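You operate a simulated robot arm through the tools that you are given. There is no shell and no other tool.

You are at the controls of a simulated robot arm. One attempt, no reset.

TASK
Measure 300 ML of cold water in the clear jug and pour it into the saucepan.
Fine: tap off, jug back where it stood. Set down upright: clear measuring jug.

Only the result counts: the job must be done as asked and must still hold three seconds after the hand-in. Knocking over, shifting, dropping, spilling or breaking anything else fails it.

THE ROBOT
A 6-joint arm with a two-finger gripper, fixed in place. Base frame: the origin is at the foot of the arm, x ahead of it, y to its left, z up; the work surface is at about z = 0.91. Units: m, rad, N and s.
Its first joint turns from -2.897 to 2.897 rad. Payload 2.45 kg.
The tool frame sits at the grasp point between the pads (the TCP): z along the fingers, y along the line on which they close. The tips reach 0.02 m beyond it. The gripper opens to 0.14 m. The gripper's body begins 0.168 m behind the TCP.
Orientation is that of the tool frame in the base frame, as [roll, pitch, yaw] about the fixed x, y, z axes, in that order (R = Rz(yaw) Ry(pitch) Rx(roll)). With the fingers straight down and closing along the base's y, the tool's x points along the base's -x, its y along +y and its z along -z.

THE INTERFACE
- The arm moves only by the tool send_rows. Its argument "moves" is a list of rows, each a list of 2 entries, a list of its own where there are three numbers: the shift along the tool's x, y, z in m, then the turn, a rotation vector about the tool's x, y, z in rad. In form: [[[x, y, z], [rx, ry, rz]], ...]. A call has 1 to 20 rows; each row shifts and turns the commanded pose from where the row before left it, along the tool's axes as they then stand. "gripper" is the opening, from 0 (shut) to 1 (fully open), set as the call begins (left out, the last holds). Rows are played at 5 a second. More than 0.05 m and 0.15 rad between two rows, or a gripper value outside its range, and nothing of the call is played. Where a pose cannot be reached the arm comes as near as it can. A force on the tool above 40 N (or 10 N above the force at the start of the call, whichever is more), or a blocked arm, ends the call early, and 0.2 s more pass. Each finger travels about 0.045 m/s and halts on what it meets, pressing with about 42 N; the grip force reading is that of the motor and also rises with nothing between the fingers. The clock runs only during rows and for 0.2 s after the last one: add rows that do not move to give the fingers time. It gives the time, the measured TCP pose, the force on the tool (base axes), the opening and the grip force at its end, in the units of the frame above (readings bear some noise), with the torque about the TCP (base axes, N m) and any sound that the robot's microphone picked up.
- Cameras (640 x 400 px; columns grow to the right, rows downward): "scene" is fixed at [0.4014, 0.5004, 1.6591]; the picture's right is [-0.74, -0.67, 0.00], its down [-0.42, 0.46, -0.78] and it looks along [0.53, -0.57, -0.63] (base axes); focal length 366 px, centre (320, 200). "wrist" rides on the gripper at [0.078, 0.011, -0.209] in the tool frame; the picture's right is [-0.14, 0.99, 0.00], its down [-0.92, -0.13, -0.37] and it looks along [-0.37, -0.05, 0.93] (tool axes); focal length 280 px, centre (320, 200). There is no depth. A picture from a camera that has moved, and an enlarged one, comes with that camera's place and axes in the base frame and with its lens.
- snapshot(camera): a new picture of that camera. The clock stands still meanwhile.
- enlarge(camera, box): a new picture of the part [left, top, right, bottom] of that camera's present view, enlarged. The clock stands still meanwhile.
- finish_job(): hands the job in; it is judged then, once.

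Nothing tells you positions but the pictures and the camera data. Unless the task says otherwise, let go and move clear before handing in.

The tools are called after ">>>" as name(argument=value, ...) on one line, values as JSON. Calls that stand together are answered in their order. send_rows: Moves the arm, as the interface text tells. Its arguments: {"type":"object","properties":{"moves":{"type":"array"},"gripper":{"type":"number"}},"required":["moves"]} The other tools are called the same way: snapshot (camera) takes a picture; enlarge (camera, box) takes an enlarged picture of a part of a camera's view; finish_job () hands the job in.

At the start:

```text
time: 0.0
tcp_pos: [0.6845, -0.0927, 1.3079]
tcp_rot: [-3.141, -0.002, -3.141]
force: [-0.2, 0.1, -1.4]
wrist_torque: [0.01, -0.01, 0.02]
finger_gap: 0.1402
gripper_force: 0.1
```

scene: 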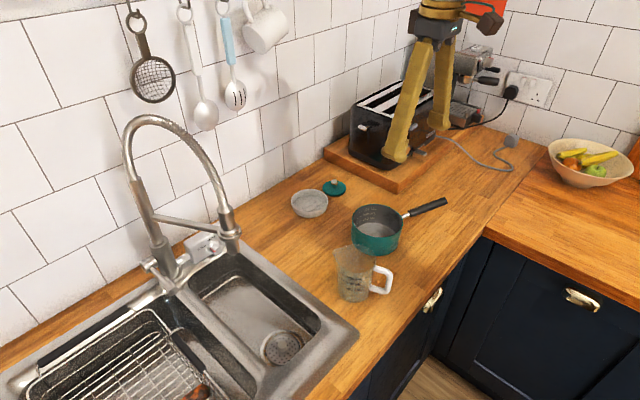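
wrist: 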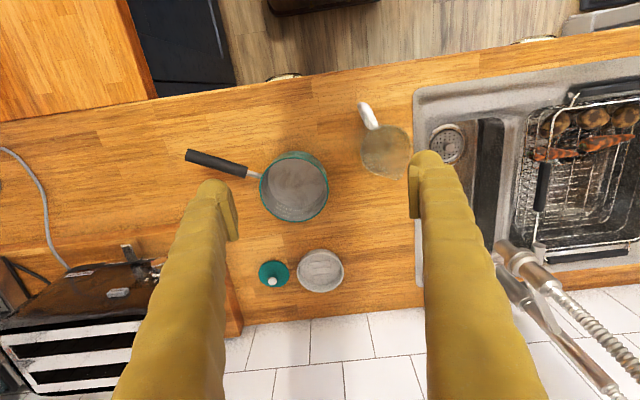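

I see the counter with the sink on the left, a faucet, the clear jug with a white handle, the green saucepan, a bowl and a lid. I'll zoom in on the main items before moving.

>>> enlarge(camera="scene", box=[300, 180, 460, 320])

>>> enlarge(camera="scene", box=[100, 100, 280, 300])

>>> enlarge(camera="wrist", box=[230, 80, 430, 240])

>>> enlarge(camera="wrist", box=[400, 60, 640, 400])

```text
2.86 times, centred on (380, 250) of scene
camera zoom: at [0.4014, 0.5004, 1.6591], right [-0.74, -0.67, 0.0], down [-0.42, 0.46, -0.78], along [0.53, -0.57, -0.63], focal length 1046 px, centre (149, 57)
```

zoom: 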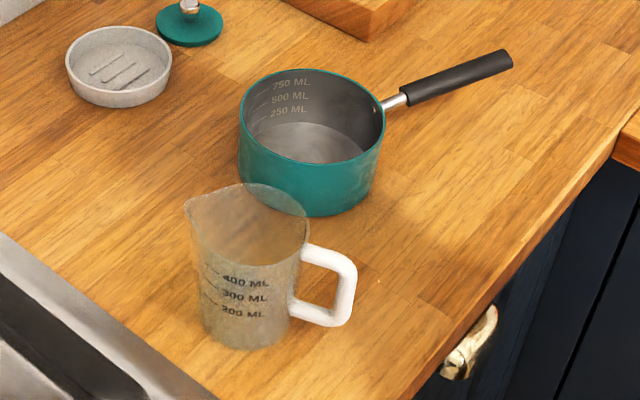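

```text
2.00 times, centred on (190, 200) of scene
camera zoom: at [0.4014, 0.5004, 1.6591], right [-0.74, -0.67, 0.0], down [-0.42, 0.46, -0.78], along [0.53, -0.57, -0.63], focal length 732 px, centre (580, 200)
```

zoom: 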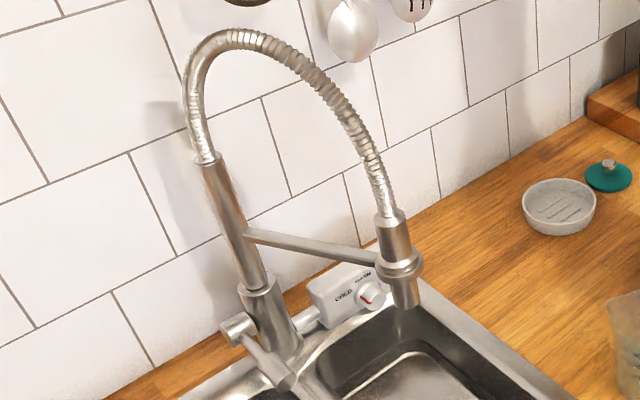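

```text
2.50 times, centred on (330, 160) of wrist
camera zoom: at [0.6071, -0.0823, 1.5171], right [0.14, 0.99, 0.0], down [0.92, -0.13, 0.37], along [0.37, -0.05, -0.93], focal length 701 px, centre (295, 300)
```

zoom: 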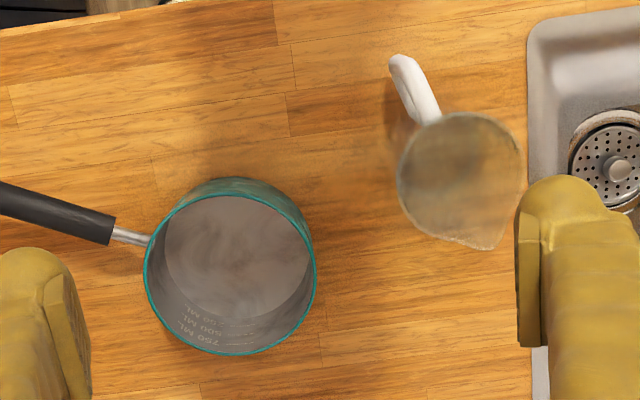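

```text
1.18 times, centred on (520, 230) of wrist
camera zoom: at [0.6071, -0.0823, 1.5171], right [0.14, 0.99, 0.0], down [0.92, -0.13, 0.37], along [0.37, -0.05, -0.93], focal length 330 px, centre (85, 165)
```

zoom: 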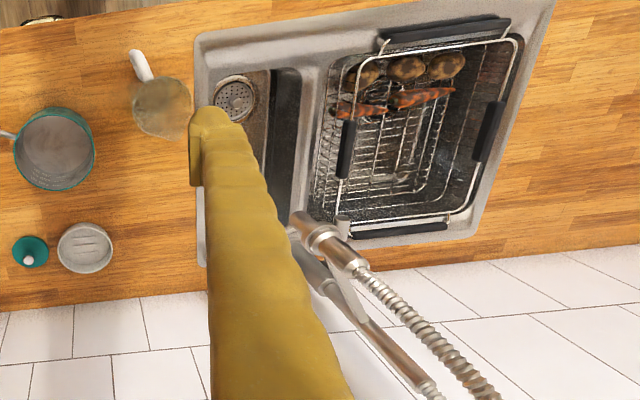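

The tap seems to have a white box with a dial behind the sink, labelled COLD and something else. I'll look at it more closely.

>>> enlarge(camera="scene", box=[180, 220, 244, 260])

>>> enlarge(camera="scene", box=[130, 200, 260, 300])

>>> enlarge(camera="scene", box=[320, 230, 400, 310])

```text
10.00 times, centred on (212, 240) of scene
camera zoom: at [0.4014, 0.5004, 1.6591], right [-0.74, -0.67, 0.0], down [-0.42, 0.46, -0.78], along [0.53, -0.57, -0.63], focal length 3663 px, centre (1400, -200)
```

zoom: 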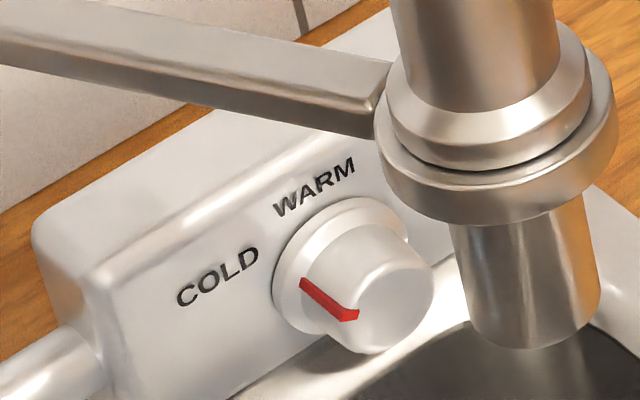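

```text
4.00 times, centred on (195, 250) of scene
camera zoom: at [0.4014, 0.5004, 1.6591], right [-0.74, -0.67, 0.0], down [-0.42, 0.46, -0.78], along [0.53, -0.57, -0.63], focal length 1465 px, centre (820, 0)
```

zoom: 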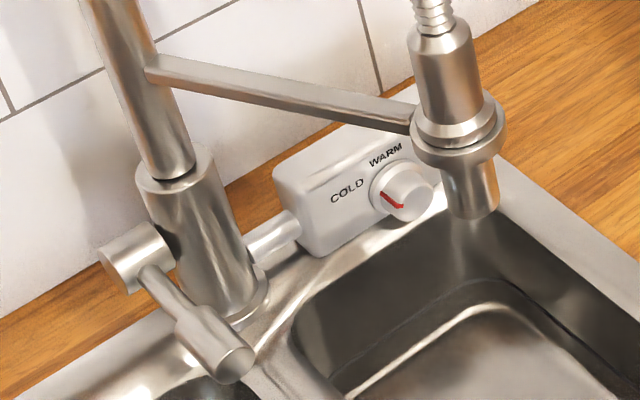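

```text
5.00 times, centred on (360, 270) of scene
camera zoom: at [0.4014, 0.5004, 1.6591], right [-0.74, -0.67, 0.0], down [-0.42, 0.46, -0.78], along [0.53, -0.57, -0.63], focal length 1831 px, centre (120, -150)
```

zoom: 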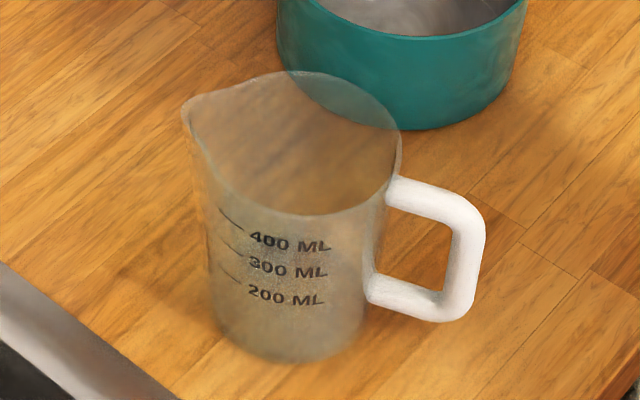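

The jug stands at about (0.715, 0.034) with its rim near z 1.04. The tap's nozzle tip is near (0.927, 0.215, 1.06), and a dial and lever sit behind the sink. I'll move the wrist camera, well above everything, to get a close look at the tap.

>>> send_rows(moves=[[[0.012, 0.042, 0], [0, 0, 0]], [[0.012, 0.042, 0], [0, 0, 0]], [[0.012, 0.042, 0], [0, 0, 0]], [[0.012, 0.042, 0], [0, 0, 0]], [[0.012, 0.042, 0], [0, 0, 0]], [[0.012, 0.042, 0], [0, 0, 0]], [[0.012, 0.042, 0], [0, 0, 0]], [[0.012, 0.042, 0], [0, 0, 0]], [[0, 0, 0], [0, 0, 0]]])

>>> snapshot(camera="wrist")

>>> snapshot(camera="scene")

```text
time: 2.0
tcp_pos: [0.5904, 0.2419, 1.3051]
tcp_rot: [-3.141, 0.0, -3.141]
force: [0.0, -0.7, -0.3]
wrist_torque: [0.03, -0.01, 0.0]
finger_gap: 0.1404
gripper_force: 0.0
```

```text
taken
camera wrist: at [0.512, 0.2517, 1.516], right [0.14, 0.99, 0.0], down [0.92, -0.13, 0.37], along [0.37, -0.05, -0.93], focal length 280 px, centre (320, 200)
```

wrist: 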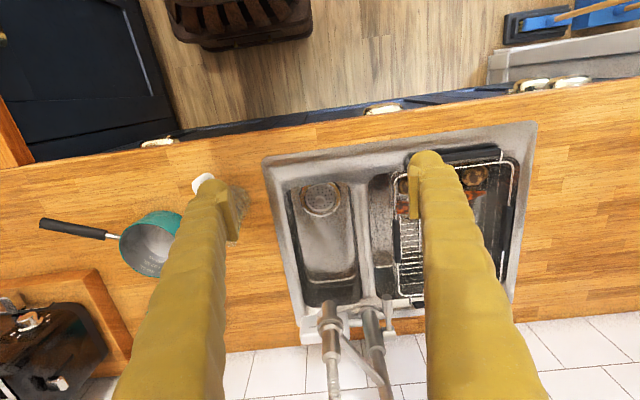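

```text
taken
```

scene: 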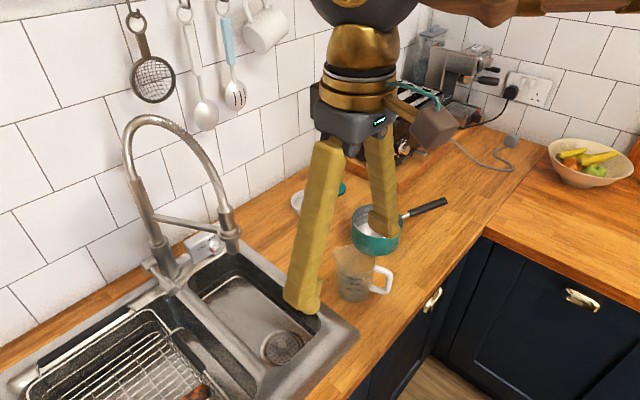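

From here the wrist camera sees the sink and tap head-on. I'll enlarge the basin, the nozzle and the lever.

>>> enlarge(camera="wrist", box=[250, 120, 450, 245])

>>> enlarge(camera="wrist", box=[280, 250, 440, 400])

>>> enlarge(camera="scene", box=[180, 240, 340, 370])

```text
3.20 times, centred on (350, 182) of wrist
camera zoom: at [0.512, 0.2517, 1.516], right [0.14, 0.99, 0.0], down [0.92, -0.13, 0.37], along [0.37, -0.05, -0.93], focal length 897 px, centre (224, 256)
```

zoom: 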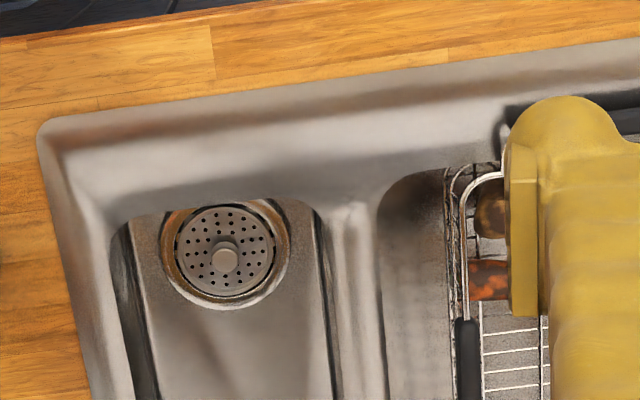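

```text
2.67 times, centred on (360, 325) of wrist
camera zoom: at [0.512, 0.2517, 1.516], right [0.14, 0.99, 0.0], down [0.92, -0.13, 0.37], along [0.37, -0.05, -0.93], focal length 748 px, centre (213, -133)
```

zoom: 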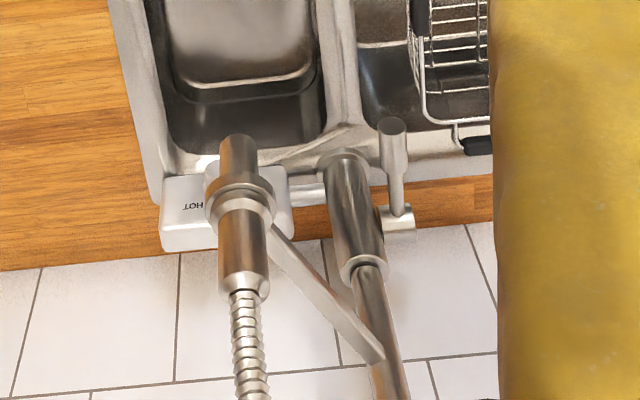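

```text
3.08 times, centred on (260, 305) of scene
camera zoom: at [0.4014, 0.5004, 1.6591], right [-0.74, -0.67, 0.0], down [-0.42, 0.46, -0.78], along [0.53, -0.57, -0.63], focal length 1127 px, centre (505, -123)
```

zoom: 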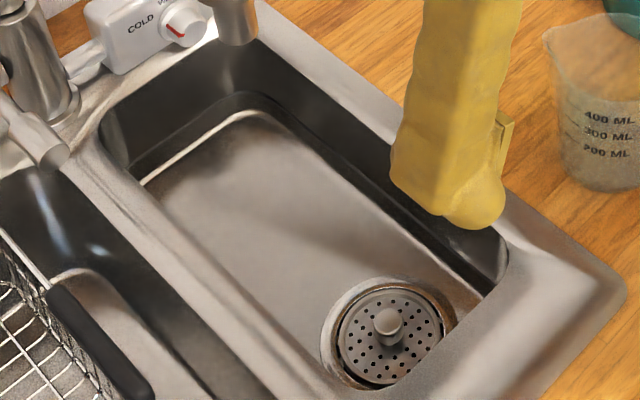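

The sink's right basin has its floor near z 0.81 and the nozzle is centred over it. The side lever sits on the pillar's left, and the dial has COLD, WARM and HOT. I want to read where the dial's red mark points.

>>> enlarge(camera="scene", box=[196, 230, 228, 250])

>>> enlarge(camera="scene", box=[140, 240, 204, 290])

>>> enlarge(camera="wrist", box=[305, 270, 400, 340])

```text
16.00 times, centred on (212, 240) of scene
camera zoom: at [0.4014, 0.5004, 1.6591], right [-0.74, -0.67, 0.0], down [-0.42, 0.46, -0.78], along [0.53, -0.57, -0.63], focal length 5860 px, centre (2048, -440)
```

zoom: 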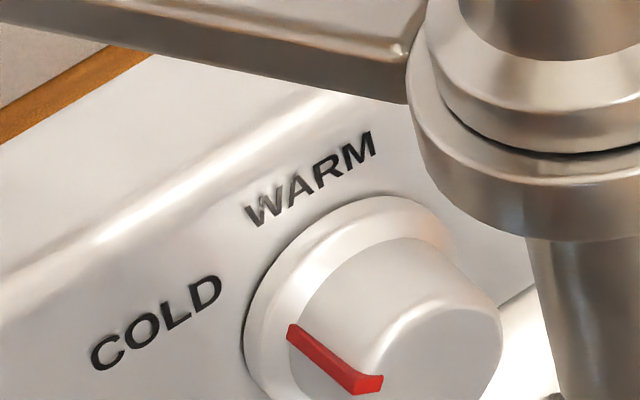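

```text
8.00 times, centred on (172, 265) of scene
camera zoom: at [0.4014, 0.5004, 1.6591], right [-0.74, -0.67, 0.0], down [-0.42, 0.46, -0.78], along [0.53, -0.57, -0.63], focal length 2930 px, centre (1504, -320)
```

zoom: 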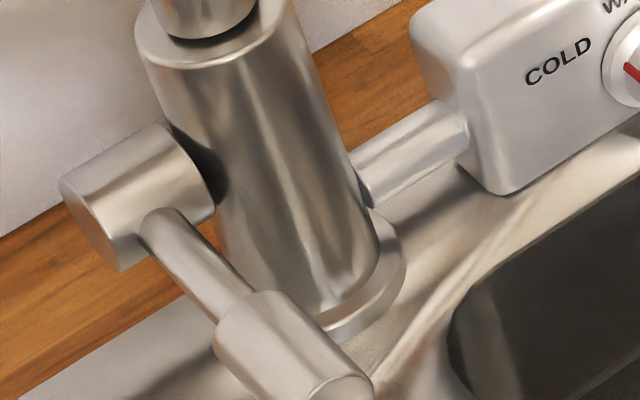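

```text
5.71 times, centred on (352, 305) of wrist
camera zoom: at [0.512, 0.2517, 1.516], right [0.14, 0.99, 0.0], down [0.92, -0.13, 0.37], along [0.37, -0.05, -0.93], focal length 1602 px, centre (134, -400)
```

zoom: 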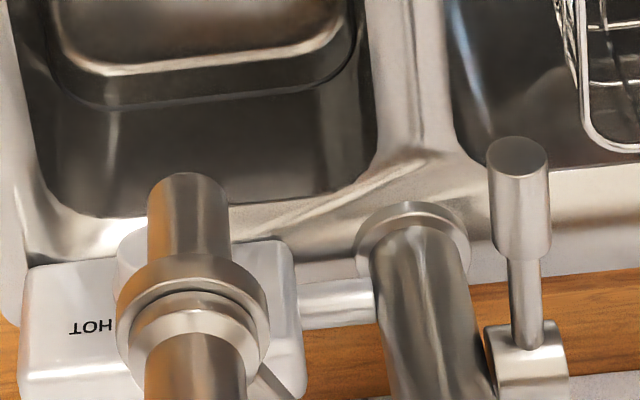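

The dial's red mark sits beside COLD, so cold is already selected, and I'll confirm that from the front later. The lever is horizontal, with its tip near (0.98, 0.342, 1.0). Next I'll roll the tool about its axis at this safe height, so the camera ends up on top when the gripper points forward.

>>> send_rows(moves=[[[0, 0, 0], [0, 0, 0.1488]], [[0, 0, 0], [0, 0, 0.1488]], [[0, 0, 0], [0, 0, 0.1488]], [[0, 0, 0], [0, 0, 0.1488]], [[0, 0, 0], [0, 0, 0.1488]], [[0, 0, 0], [0, 0, 0.1488]], [[0, 0, 0], [0, 0, 0.1488]], [[0, 0, 0], [0, 0, 0.1488]], [[0, 0, 0], [0, 0, 0.1488]], [[0, 0, 0], [0, 0, 0.1488]], [[0, 0, 0], [0, 0, 0.1488]], [[0, 0, 0], [0, 0, 0.1488]], [[0, 0, 0], [0, 0, 0.1488]], [[0, 0, 0], [0, 0, 0.1488]], [[0, 0, 0], [0, 0, 0.1488]], [[0, 0, 0], [0, 0, 0.1488]], [[0, 0, 0], [0, 0, 0.1488]], [[0, 0, 0], [0, 0, 0.1488]], [[0, 0, 0], [0, 0, 0.1488]], [[0, 0, 0], [0, 0, 0]]])

>>> snapshot(camera="wrist")

>>> snapshot(camera="scene")

```text
time: 6.2
tcp_pos: [0.5929, 0.2365, 1.3087]
tcp_rot: [-3.136, 0.0, 0.519]
force: [0.6, -0.4, -0.1]
wrist_torque: [-0.03, -0.02, -0.01]
finger_gap: 0.1397
gripper_force: 0.1
out of reach, approached as far as the arm can: row 18, 19
```

```text
taken
camera wrist: at [0.6657, 0.2648, 1.517], right [0.37, -0.93, -0.01], down [-0.86, -0.35, 0.37], along [-0.34, -0.13, -0.93], focal length 280 px, centre (320, 200)
```

wrist: 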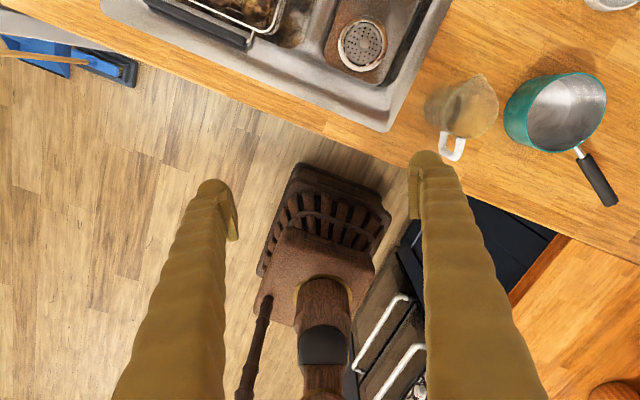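

```text
taken
```

scene: 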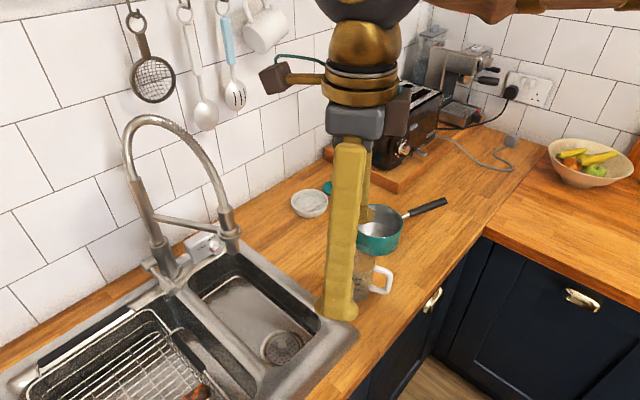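

The last joint stopped at its limit with the tool's x at about 30°, so headings must stay slightly left of the arm's own bearing. That suits the jug, whose spout points about 18° left of straight ahead. I'll shift over to the jug side at this height.

>>> send_rows(moves=[[[-0.0185, 0.0348, 0], [0, 0, 0]], [[-0.0185, 0.0348, 0], [0, 0, 0]], [[-0.0185, 0.0348, 0], [0, 0, 0]], [[-0.0185, 0.0348, 0], [0, 0, 0]], [[-0.0185, 0.0348, 0], [0, 0, 0]], [[-0.0185, 0.0348, 0], [0, 0, 0]], [[0, 0, 0], [0, 0, 0]]])

```text
time: 7.8
tcp_pos: [0.6012, 0.0004, 1.3068]
tcp_rot: [-3.137, -0.003, 0.519]
force: [0.6, 0.4, 0.7]
wrist_torque: [-0.02, -0.02, 0.01]
finger_gap: 0.14
gripper_force: 0.1
```

Commands start from the actual pose, which is what I need. Now I'll tilt the tool forward toward a 25° down-slope, still in free space.

>>> send_rows(moves=[[[0, 0, 0], [0, 0.1418, 0]], [[0, 0, 0], [0, 0.1418, 0]], [[0, 0, 0], [0, 0.1418, 0]], [[0, 0, 0], [0, 0.1418, 0]], [[0, 0, 0], [0, 0.1418, 0]], [[0, 0, 0], [0, 0.1418, 0]], [[0, 0, 0], [0, 0.1418, 0]], [[0, 0, 0], [0, 0.1418, 0]], [[0, 0, 0], [0, 0, 0]]])

>>> snapshot(camera="scene")

>>> snapshot(camera="wrist")

```text
time: 10.0
tcp_pos: [0.6049, 0.0757, 1.2884]
tcp_rot: [-3.072, -1.117, 0.591]
force: [-0.2, 0.0, 0.2]
wrist_torque: [0.01, 0.0, 0.06]
finger_gap: 0.1402
gripper_force: 0.0
stopped in row 9: the arm was blocked; the commanded pose is now the measured one
```

```text
taken
```

scene: 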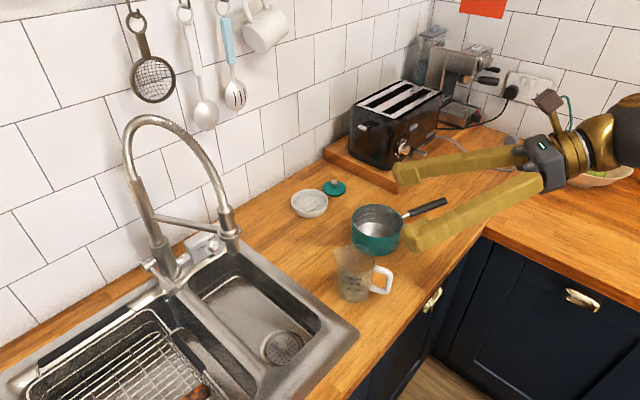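

```text
taken
camera wrist: at [0.4924, -0.0312, 1.4514], right [0.55, -0.82, -0.15], down [-0.67, -0.33, -0.66], along [0.49, 0.47, -0.73], focal length 280 px, centre (320, 200)
```

wrist: 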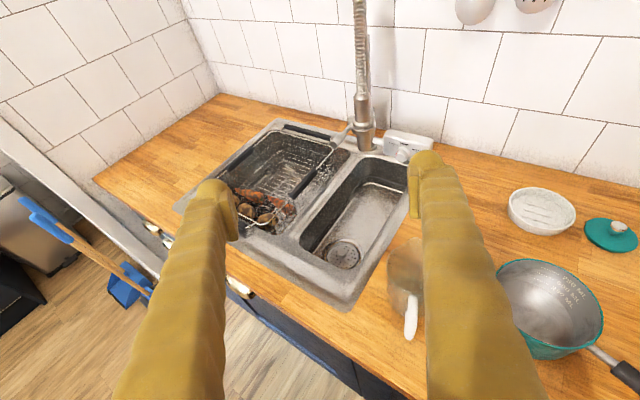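

The camera is now upright over the fingers. The arm lagged in that swing and ended at a heading of 38°, 26° below horizontal. I'll slowly swing the heading back toward 18° and check that it follows.

>>> send_rows(moves=[[[-0.0023, 0.0075, -0.0053], [-0.0393, 0.0013, 0.0192]], [[-0.0023, 0.0075, -0.0053], [-0.0393, 0.0013, 0.0192]], [[-0.0023, 0.0075, -0.0053], [-0.0393, 0.0013, 0.0192]], [[-0.0023, 0.0075, -0.0053], [-0.0393, 0.0013, 0.0192]], [[-0.0023, 0.0075, -0.0053], [-0.0393, 0.0013, 0.0192]], [[-0.0023, 0.0075, -0.0053], [-0.0393, 0.0013, 0.0192]], [[-0.0023, 0.0075, -0.0053], [-0.0393, 0.0013, 0.0192]], [[-0.0023, 0.0075, -0.0053], [-0.0393, 0.0013, 0.0192]], [[0, 0, 0], [0, 0, 0]]])

```text
time: 12.2
tcp_pos: [0.6178, 0.0097, 1.2655]
tcp_rot: [-3.019, -1.075, 0.22]
force: [0.6, 0.9, 0.1]
wrist_torque: [-0.09, 0.11, -0.1]
finger_gap: 0.1398
gripper_force: 0.1
stopped in row 9: the arm was blocked; the commanded pose is now the measured one
```

It followed but again reported "blocked" at the end. I'll look at the arm before going further.

>>> snapshot(camera="scene")

>>> enlarge(camera="scene", box=[480, 60, 640, 240])

>>> snapshot(camera="wrist")

```text
taken
```

scene: 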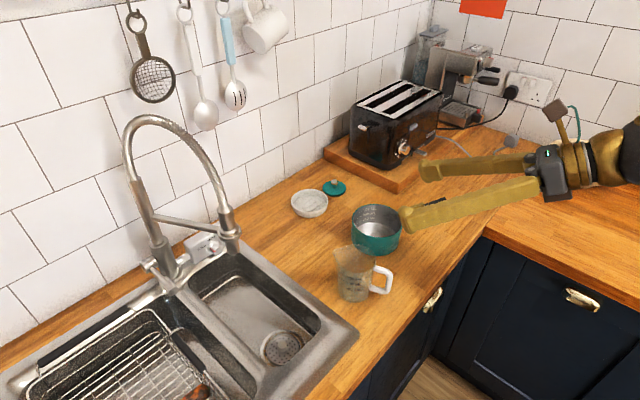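

```text
2.22 times, centred on (560, 150) of scene
camera zoom: at [0.4014, 0.5004, 1.6591], right [-0.74, -0.67, 0.0], down [-0.42, 0.46, -0.78], along [0.53, -0.57, -0.63], focal length 814 px, centre (-213, 311)
```

zoom: 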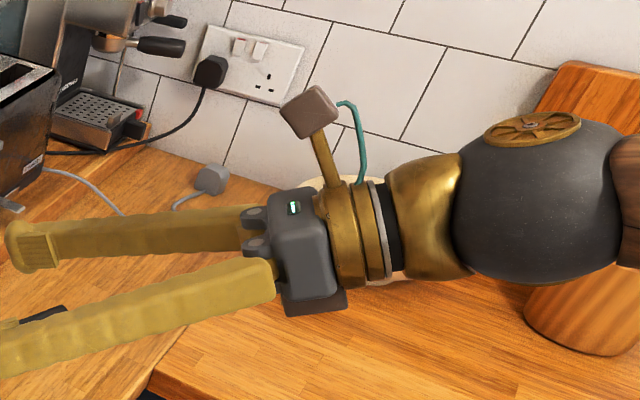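

```text
taken
camera wrist: at [0.4854, -0.0588, 1.4324], right [0.25, -0.95, -0.18], down [-0.77, -0.09, -0.63], along [0.58, 0.3, -0.76], focal length 280 px, centre (320, 200)
```

wrist: 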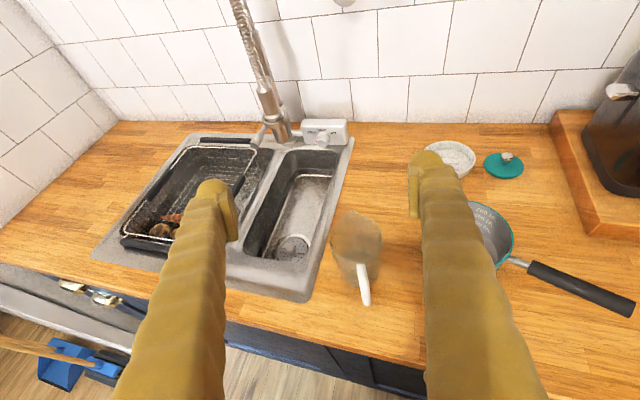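

The gripper now points about 21° left and 28° down, as wanted. The wrist may simply be folded too close to the base, so I'll extend forward 0.1 m in free air and see if it tracks.

>>> send_rows(moves=[[[0.0093, 0.0064, 0.0165], [0, 0, 0]], [[0.0093, 0.0064, 0.0165], [0, 0, 0]], [[0.0093, 0.0064, 0.0165], [0, 0, 0]], [[0.0093, 0.0064, 0.0165], [0, 0, 0]], [[0.0093, 0.0064, 0.0165], [0, 0, 0]], [[0, 0, 0], [0, 0, 0]], [[0, 0, 0], [0, 0, 0]]])

```text
time: 13.8
tcp_pos: [0.7112, 0.0045, 1.2713]
tcp_rot: [-3.033, -1.084, 0.225]
force: [-0.7, -0.6, -0.1]
wrist_torque: [-0.02, -0.02, 0.01]
finger_gap: 0.14
gripper_force: 0.1
```

Extending forward fixes the tracking, so I'll keep x above about 0.65 in this posture. Next I'll take close views of the jug to pin down its axis, rim height and handle direction.

>>> snapshot(camera="wrist")

>>> enlarge(camera="scene", box=[320, 230, 400, 310])

```text
taken
camera wrist: at [0.5757, -0.0612, 1.4386], right [0.25, -0.95, -0.17], down [-0.77, -0.09, -0.64], along [0.59, 0.29, -0.75], focal length 280 px, centre (320, 200)
```

wrist: 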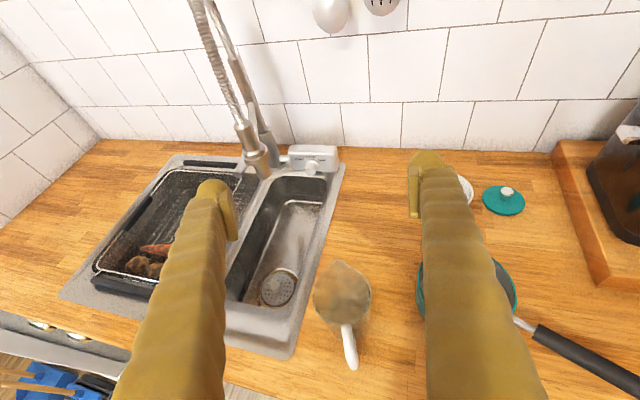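

```text
5.00 times, centred on (360, 270) of scene
camera zoom: at [0.4014, 0.5004, 1.6591], right [-0.74, -0.67, 0.0], down [-0.42, 0.46, -0.78], along [0.53, -0.57, -0.63], focal length 1831 px, centre (120, -150)
```

zoom: 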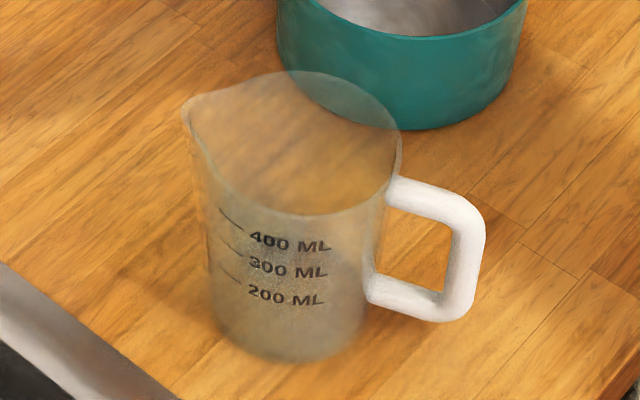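

>>> enlarge(camera="wrist", box=[280, 240, 410, 390])

>>> enlarge(camera="wrist", box=[210, 110, 360, 210])

```text
2.67 times, centred on (345, 315) of wrist
camera zoom: at [0.5757, -0.0612, 1.4386], right [0.25, -0.95, -0.17], down [-0.77, -0.09, -0.64], along [0.59, 0.29, -0.75], focal length 748 px, centre (253, -107)
```

zoom: 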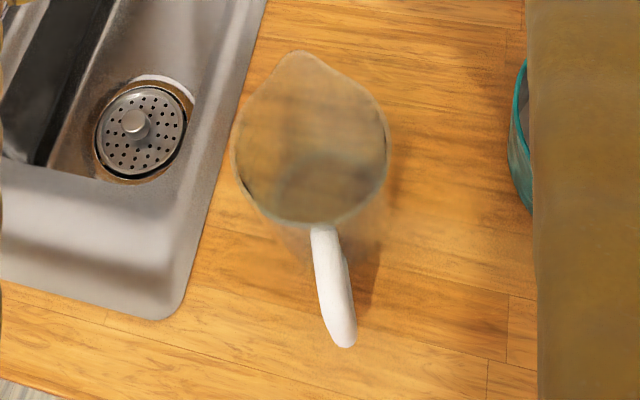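

```text
4.00 times, centred on (285, 160) of wrist
camera zoom: at [0.5757, -0.0612, 1.4386], right [0.25, -0.95, -0.17], down [-0.77, -0.09, -0.64], along [0.59, 0.29, -0.75], focal length 1122 px, centre (460, 360)
```

zoom: 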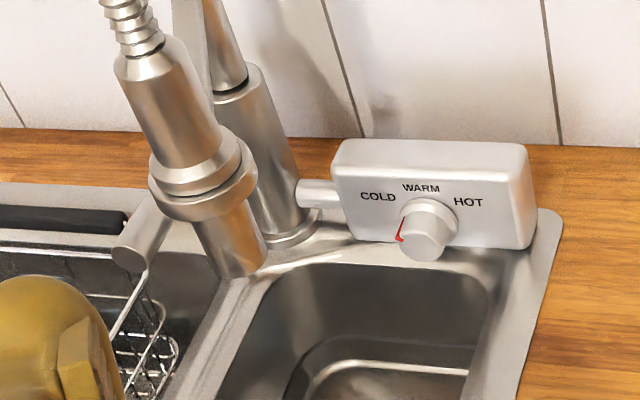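

The dial's mark points at COLD in this view too. The jug's axis comes out near (0.726, 0.018), with the rim at about z 1.02, a radius of about 0.044 and the spout heading about 19°, which matches the tool. I'll level the roll and centre over the jug, staying high.

>>> send_rows(moves=[[[0.0041, -0.004, 0.0082], [0, 0, -0.0287]], [[0.0041, -0.004, 0.0082], [0, 0, -0.0287]], [[0, 0, 0], [0, 0, 0]], [[0, 0, 0], [0, 0, 0]]])

>>> enlarge(camera="wrist", box=[240, 200, 440, 400])

```text
time: 14.8
tcp_pos: [0.7261, 0.0179, 1.2708]
tcp_rot: [-3.141, -1.084, 0.348]
force: [0.2, 0.2, 0.0]
wrist_torque: [0.04, 0.0, 0.01]
finger_gap: 0.1401
gripper_force: 0.1
```

```text
2.00 times, centred on (340, 300) of wrist
camera zoom: at [0.5894, -0.0429, 1.4385], right [0.28, -0.95, -0.12], down [-0.75, -0.14, -0.64], along [0.6, 0.27, -0.76], focal length 561 px, centre (280, 0)
```

zoom: 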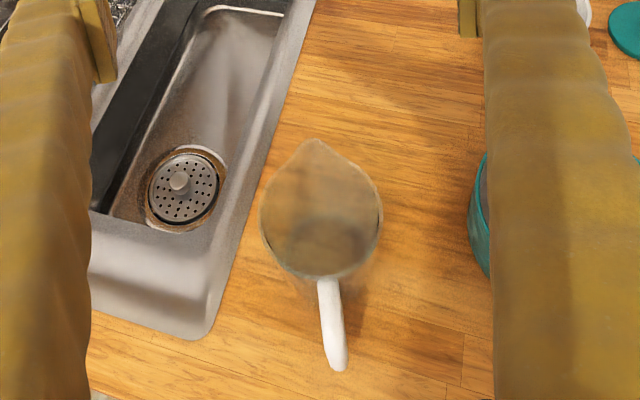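

The jug lines up with my estimate, centred between the fingers. I'll lower straight down 0.20 m so the fingers come either side of it, then check.

>>> send_rows(moves=[[[-0.0295, 0, 0.0156], [0, 0, 0]], [[-0.0295, 0, 0.0156], [0, 0, 0]], [[-0.0295, 0, 0.0156], [0, 0, 0]], [[-0.0295, 0, 0.0156], [0, 0, 0]], [[-0.0295, 0, 0.0156], [0, 0, 0]], [[-0.0295, 0, 0.0156], [0, 0, 0]], [[0, 0, 0], [0, 0, 0]]])

>>> snapshot(camera="wrist")

>>> snapshot(camera="scene")

```text
time: 16.4
tcp_pos: [0.7253, 0.0187, 1.0734]
tcp_rot: [-3.139, -1.088, 0.347]
force: [-0.3, 1.0, 0.1]
wrist_torque: [0.03, 0.0, 0.01]
finger_gap: 0.1401
gripper_force: 0.0
```

```text
taken
camera wrist: at [0.5909, -0.0427, 1.2392], right [0.28, -0.95, -0.12], down [-0.75, -0.14, -0.64], along [0.6, 0.27, -0.76], focal length 280 px, centre (320, 200)
```

wrist: 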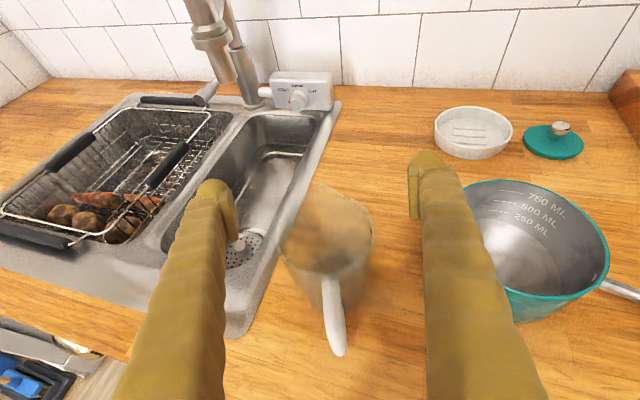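

```text
taken
```

scene: 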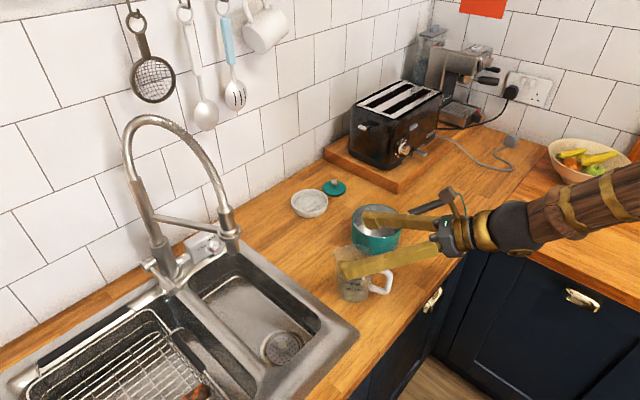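

Fingers straddle the jug evenly, and both clear the saucepan and sink. I'll lower the last 8 cm to gripping height.

>>> send_rows(moves=[[[-0.0184, 0, 0.0097], [0, 0, 0]], [[-0.0184, 0, 0.0097], [0, 0, 0]], [[-0.0184, 0, 0.0097], [0, 0, 0]], [[-0.0184, 0, 0.0097], [0, 0, 0]], [[0, 0, 0], [0, 0, 0]]])

>>> snapshot(camera="wrist")

>>> enlarge(camera="scene", box=[310, 180, 470, 320])

```text
time: 17.6
tcp_pos: [0.7276, 0.0196, 0.9894]
tcp_rot: [-3.14, -1.085, 0.348]
force: [0.3, -0.4, -0.3]
wrist_torque: [0.0, 0.01, -0.03]
finger_gap: 0.1401
gripper_force: 0.2
```

```text
taken
camera wrist: at [0.591, -0.0417, 1.1561], right [0.28, -0.95, -0.12], down [-0.75, -0.14, -0.64], along [0.6, 0.27, -0.76], focal length 280 px, centre (320, 200)
```

wrist: 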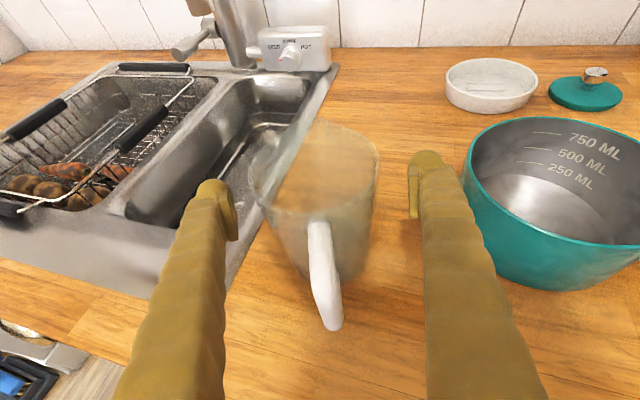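

```text
2.86 times, centred on (390, 250) of scene
camera zoom: at [0.4014, 0.5004, 1.6591], right [-0.74, -0.67, 0.0], down [-0.42, 0.46, -0.78], along [0.53, -0.57, -0.63], focal length 1046 px, centre (120, 57)
```

zoom: 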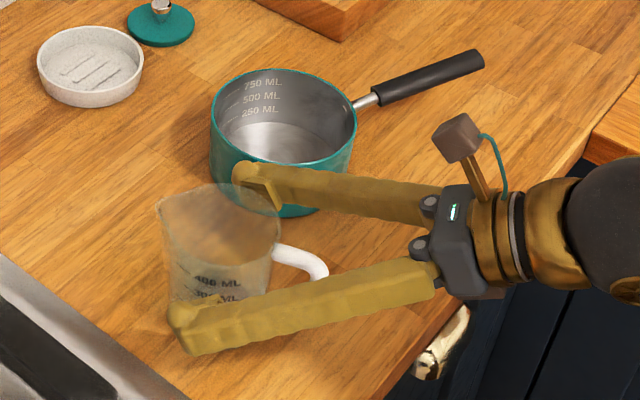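

The jug sits centred between the pads. I'm noting this as its home grip pose: TCP (0.7276, 0.0196, 0.989), heading 0.348. Closing the fingers now.

>>> send_rows(moves=[[[0, 0, 0], [0, 0, 0]], [[0, 0, 0], [0, 0, 0]], [[0, 0, 0], [0, 0, 0]], [[0, 0, 0], [0, 0, 0]], [[0, 0, 0], [0, 0, 0]], [[0, 0, 0], [0, 0, 0]]], gripper=0)

>>> snapshot(camera="wrist")

>>> enlarge(camera="scene", box=[310, 180, 470, 320])

```text
time: 19.0
tcp_pos: [0.7276, 0.0191, 0.9887]
tcp_rot: [-3.141, -1.087, 0.347]
force: [-0.3, 0.7, 0.4]
wrist_torque: [-0.02, -0.02, 0.01]
finger_gap: 0.093
gripper_force: 42.3
```

```text
taken
camera wrist: at [0.5911, -0.0417, 1.1563], right [0.28, -0.95, -0.12], down [-0.75, -0.14, -0.64], along [0.6, 0.27, -0.76], focal length 280 px, centre (320, 200)
```

wrist: 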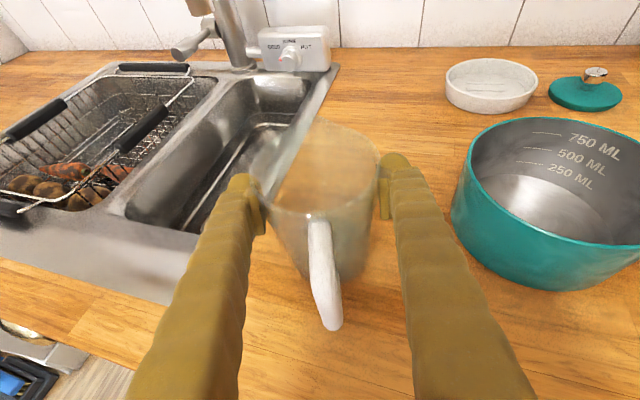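

```text
2.86 times, centred on (390, 250) of scene
camera zoom: at [0.4014, 0.5004, 1.6591], right [-0.74, -0.67, 0.0], down [-0.42, 0.46, -0.78], along [0.53, -0.57, -0.63], focal length 1046 px, centre (120, 57)
```

zoom: 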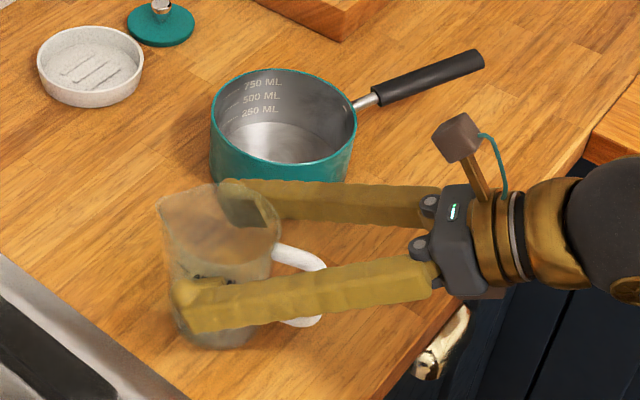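

The grip is firm, with a gap of 0.093 m. I'll lift 6 cm straight up and check the load and the jug.

>>> send_rows(moves=[[[0.0133, 0, -0.007], [0, 0, 0]], [[0.0133, 0, -0.007], [0, 0, 0]], [[0.0133, 0, -0.007], [0, 0, 0]], [[0.0133, 0, -0.007], [0, 0, 0]], [[0, 0, 0], [0, 0, 0]], [[0, 0, 0], [0, 0, 0]]])

>>> enlarge(camera="scene", box=[310, 180, 470, 320])

```text
time: 20.4
tcp_pos: [0.7255, 0.0194, 1.0487]
tcp_rot: [-3.14, -1.087, 0.349]
force: [0.0, 0.0, -2.3]
wrist_torque: [0.0, -0.02, 0.05]
finger_gap: 0.0933
gripper_force: 41.3
```

```text
2.86 times, centred on (390, 250) of scene
camera zoom: at [0.4014, 0.5004, 1.6591], right [-0.74, -0.67, 0.0], down [-0.42, 0.46, -0.78], along [0.53, -0.57, -0.63], focal length 1046 px, centre (120, 57)
```

zoom: 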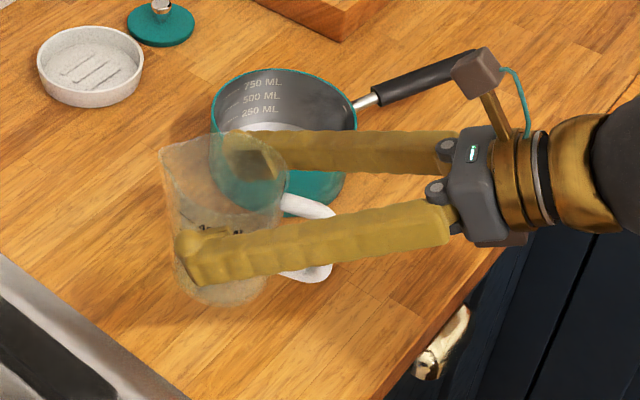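

The jug lifted upright and weighs about 2.3 N empty. I'll carry it over to the open front part of the right basin, ahead of the nozzle, turning slightly left on the way.

>>> send_rows(moves=[[[0.0093, -0.016, 0.0175], [0.0133, 0, -0.007]], [[0.0093, -0.016, 0.0175], [0.0133, 0, -0.007]], [[0.0093, -0.016, 0.0175], [0.0133, 0, -0.007]], [[0.0093, -0.016, 0.0175], [0.0133, 0, -0.007]], [[0.0093, -0.016, 0.0175], [0.0133, 0, -0.007]], [[0.0093, -0.016, 0.0175], [0.0133, 0, -0.007]], [[0.0093, -0.016, 0.0175], [0.0133, 0, -0.007]], [[0.0093, -0.016, 0.0175], [0.0133, 0, -0.007]], [[0, 0, 0], [0, 0, 0]]])

>>> snapshot(camera="scene")

>>> snapshot(camera="wrist")

```text
time: 22.4
tcp_pos: [0.8221, 0.1992, 1.0499]
tcp_rot: [-3.14, -1.087, 0.467]
force: [-0.2, -0.3, -2.6]
wrist_torque: [0.02, -0.01, 0.04]
finger_gap: 0.0929
gripper_force: 42.1
```

```text
taken
```

scene: 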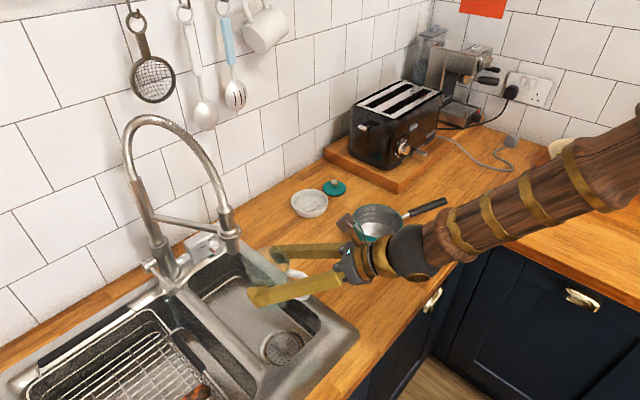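

```text
taken
camera wrist: at [0.6945, 0.1225, 1.2167], right [0.39, -0.91, -0.12], down [-0.73, -0.23, -0.64], along [0.56, 0.34, -0.76], focal length 280 px, centre (320, 200)
```

wrist: 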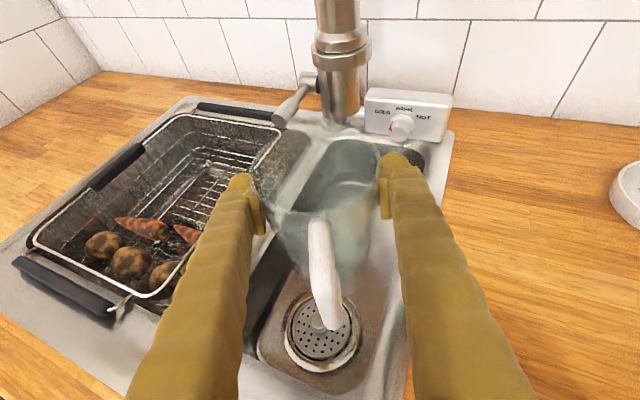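

The jug hangs over the basin ahead of the nozzle, and the handle is clear. I'll lower it so the rim can pass under the nozzle, then look before sliding forward.

>>> send_rows(moves=[[[-0.0146, 0, 0.0077], [0, 0, 0]], [[-0.0146, 0, 0.0077], [0, 0, 0]], [[-0.0146, 0, 0.0077], [0, 0, 0]], [[-0.0146, 0, 0.0077], [0, 0, 0]], [[0, 0, 0], [0, 0, 0]]])

>>> snapshot(camera="wrist")

>>> enlarge(camera="scene", box=[190, 200, 350, 340])

```text
time: 23.6
tcp_pos: [0.8232, 0.1983, 0.9829]
tcp_rot: [-3.141, -1.088, 0.467]
force: [0.1, 0.2, -2.8]
wrist_torque: [-0.02, -0.02, -0.01]
finger_gap: 0.093
gripper_force: 41.8
```

```text
taken
camera wrist: at [0.6952, 0.1214, 1.1502], right [0.39, -0.91, -0.12], down [-0.73, -0.23, -0.64], along [0.56, 0.34, -0.76], focal length 280 px, centre (320, 200)
```

wrist: 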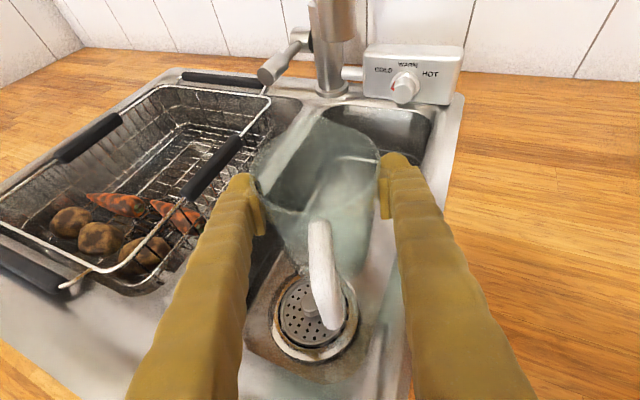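

```text
2.86 times, centred on (270, 270) of scene
camera zoom: at [0.4014, 0.5004, 1.6591], right [-0.74, -0.67, 0.0], down [-0.42, 0.46, -0.78], along [0.53, -0.57, -0.63], focal length 1046 px, centre (463, 0)
```

zoom: 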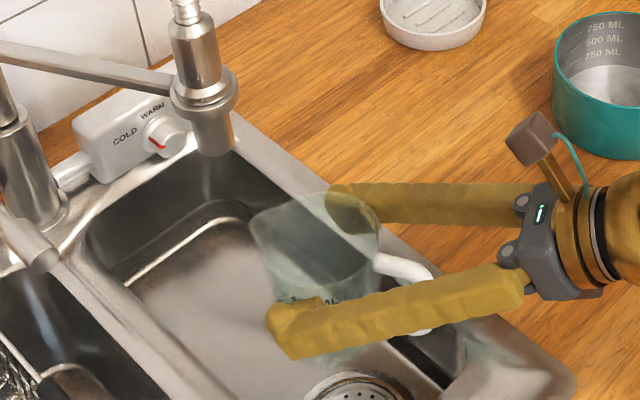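

Clear so far. I'll check the dial once more from this lower angle, then slide the jug forward under the nozzle.

>>> enlarge(camera="wrist", box=[355, 35, 475, 115])

>>> send_rows(moves=[[[0.0094, 0.0063, 0.0178], [0, 0, 0]], [[0.0094, 0.0063, 0.0178], [0, 0, 0]], [[0.0094, 0.0063, 0.0178], [0, 0, 0]], [[0.0094, 0.0063, 0.0178], [0, 0, 0]], [[0.0094, 0.0063, 0.0178], [0, 0, 0]], [[0, 0, 0], [0, 0, 0]]])

>>> snapshot(camera="wrist")

>>> enlarge(camera="scene", box=[160, 200, 320, 340])

```text
5.00 times, centred on (415, 75) of wrist
camera zoom: at [0.6952, 0.1214, 1.1502], right [0.39, -0.91, -0.12], down [-0.73, -0.23, -0.64], along [0.56, 0.34, -0.76], focal length 1402 px, centre (-155, 825)
```

zoom: 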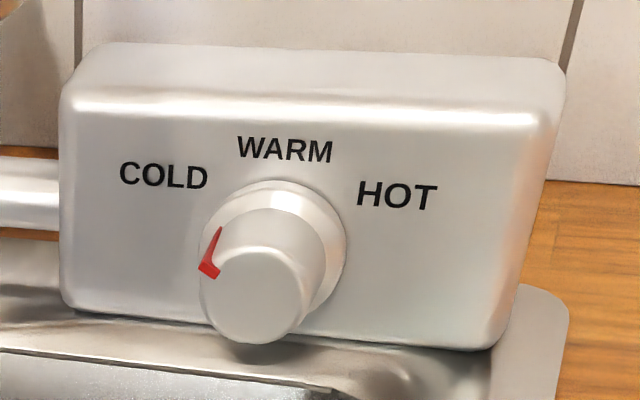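

```text
time: 25.0
tcp_pos: [0.9251, 0.2167, 0.9831]
tcp_rot: [-3.139, -1.087, 0.464]
force: [-0.6, 0.0, -2.7]
wrist_torque: [0.04, -0.05, -0.01]
finger_gap: 0.0928
gripper_force: 42.0
```

```text
taken
camera wrist: at [0.7982, 0.1397, 1.15], right [0.39, -0.91, -0.12], down [-0.73, -0.23, -0.64], along [0.56, 0.34, -0.76], focal length 280 px, centre (320, 200)
```

wrist: 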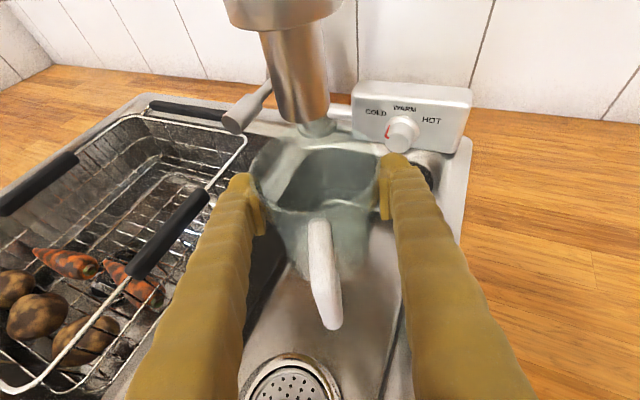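

```text
2.86 times, centred on (240, 270) of scene
camera zoom: at [0.4014, 0.5004, 1.6591], right [-0.74, -0.67, 0.0], down [-0.42, 0.46, -0.78], along [0.53, -0.57, -0.63], focal length 1046 px, centre (549, 0)
```

zoom: 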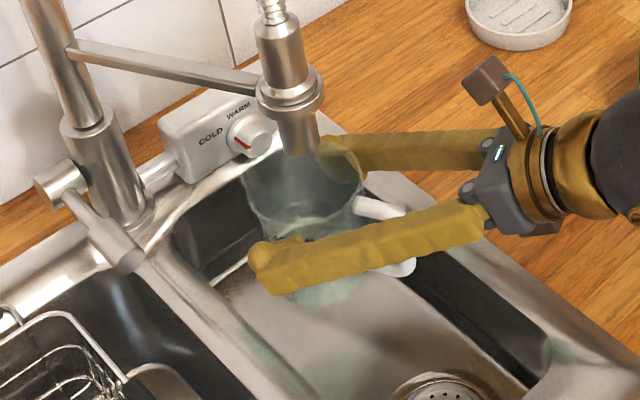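

The dial clearly reads COLD. The jug's axis (0.925, 0.217) is directly below the nozzle (about 0.926, 0.216). Now I'll lower it into the basin, first most of the way.

>>> send_rows(moves=[[[-0.0177, 0, 0.0093], [0, 0, 0]], [[-0.0177, 0, 0.0093], [0, 0, 0]], [[-0.0177, 0, 0.0093], [0, 0, 0]], [[-0.0142, 0, 0.0074], [0, 0, 0]], [[0, 0, 0], [0, 0, 0]]])

>>> snapshot(camera="wrist")

>>> enlarge(camera="scene", box=[160, 220, 320, 360])

```text
time: 26.2
tcp_pos: [0.9268, 0.2171, 0.9083]
tcp_rot: [-3.14, -1.086, 0.467]
force: [-0.4, 0.1, -2.9]
wrist_torque: [-0.01, -0.09, -0.01]
finger_gap: 0.0927
gripper_force: 42.2
```

```text
taken
camera wrist: at [0.7992, 0.1394, 1.0752], right [0.39, -0.91, -0.12], down [-0.73, -0.23, -0.64], along [0.56, 0.34, -0.76], focal length 280 px, centre (320, 200)
```

wrist: 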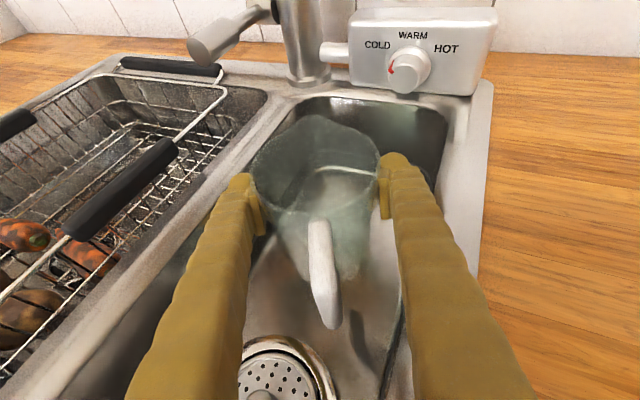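

```text
2.86 times, centred on (240, 290) of scene
camera zoom: at [0.4014, 0.5004, 1.6591], right [-0.74, -0.67, 0.0], down [-0.42, 0.46, -0.78], along [0.53, -0.57, -0.63], focal length 1046 px, centre (549, -57)
```

zoom: 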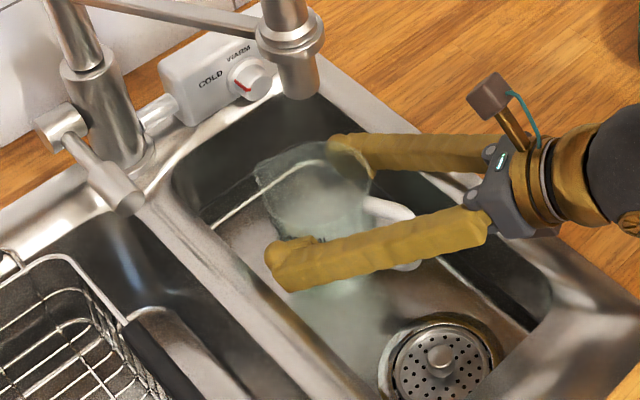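

Good. The basin floor should be about 2 cm below, so I'll go down in small steps and watch the force.

>>> send_rows(moves=[[[-0.0035, 0, 0.0019], [0, 0, 0]], [[-0.0035, 0, 0.0019], [0, 0, 0]], [[-0.0035, 0, 0.0019], [0, 0, 0]], [[0, 0, 0], [0, 0, 0]]])

>>> send_rows(moves=[[[-0.0027, 0, 0.0014], [0, 0, 0]], [[0, 0, 0], [0, 0, 0]]])

>>> send_rows(moves=[[[-0.0018, 0, 0.0009], [0, 0, 0]], [[0, 0, 0], [0, 0, 0]]])

```text
time: 27.2
tcp_pos: [0.9276, 0.2168, 0.8957]
tcp_rot: [-3.138, -1.087, 0.468]
force: [0.3, 0.2, -2.4]
wrist_torque: [0.03, 0.0, -0.02]
finger_gap: 0.0928
gripper_force: 42.1
```

```text
time: 27.8
tcp_pos: [0.9268, 0.2179, 0.8935]
tcp_rot: [3.141, -1.088, 0.469]
force: [1.4, 7.3, 8.0]
wrist_torque: [-0.91, 0.28, -0.1]
finger_gap: 0.0927
gripper_force: 42.0
```

```text
time: 28.4
tcp_pos: [0.9272, 0.2179, 0.891]
tcp_rot: [3.142, -1.089, 0.469]
force: [3.7, 18.6, 22.6]
wrist_torque: [-2.43, 0.93, -0.37]
finger_gap: 0.0927
gripper_force: 41.9
```

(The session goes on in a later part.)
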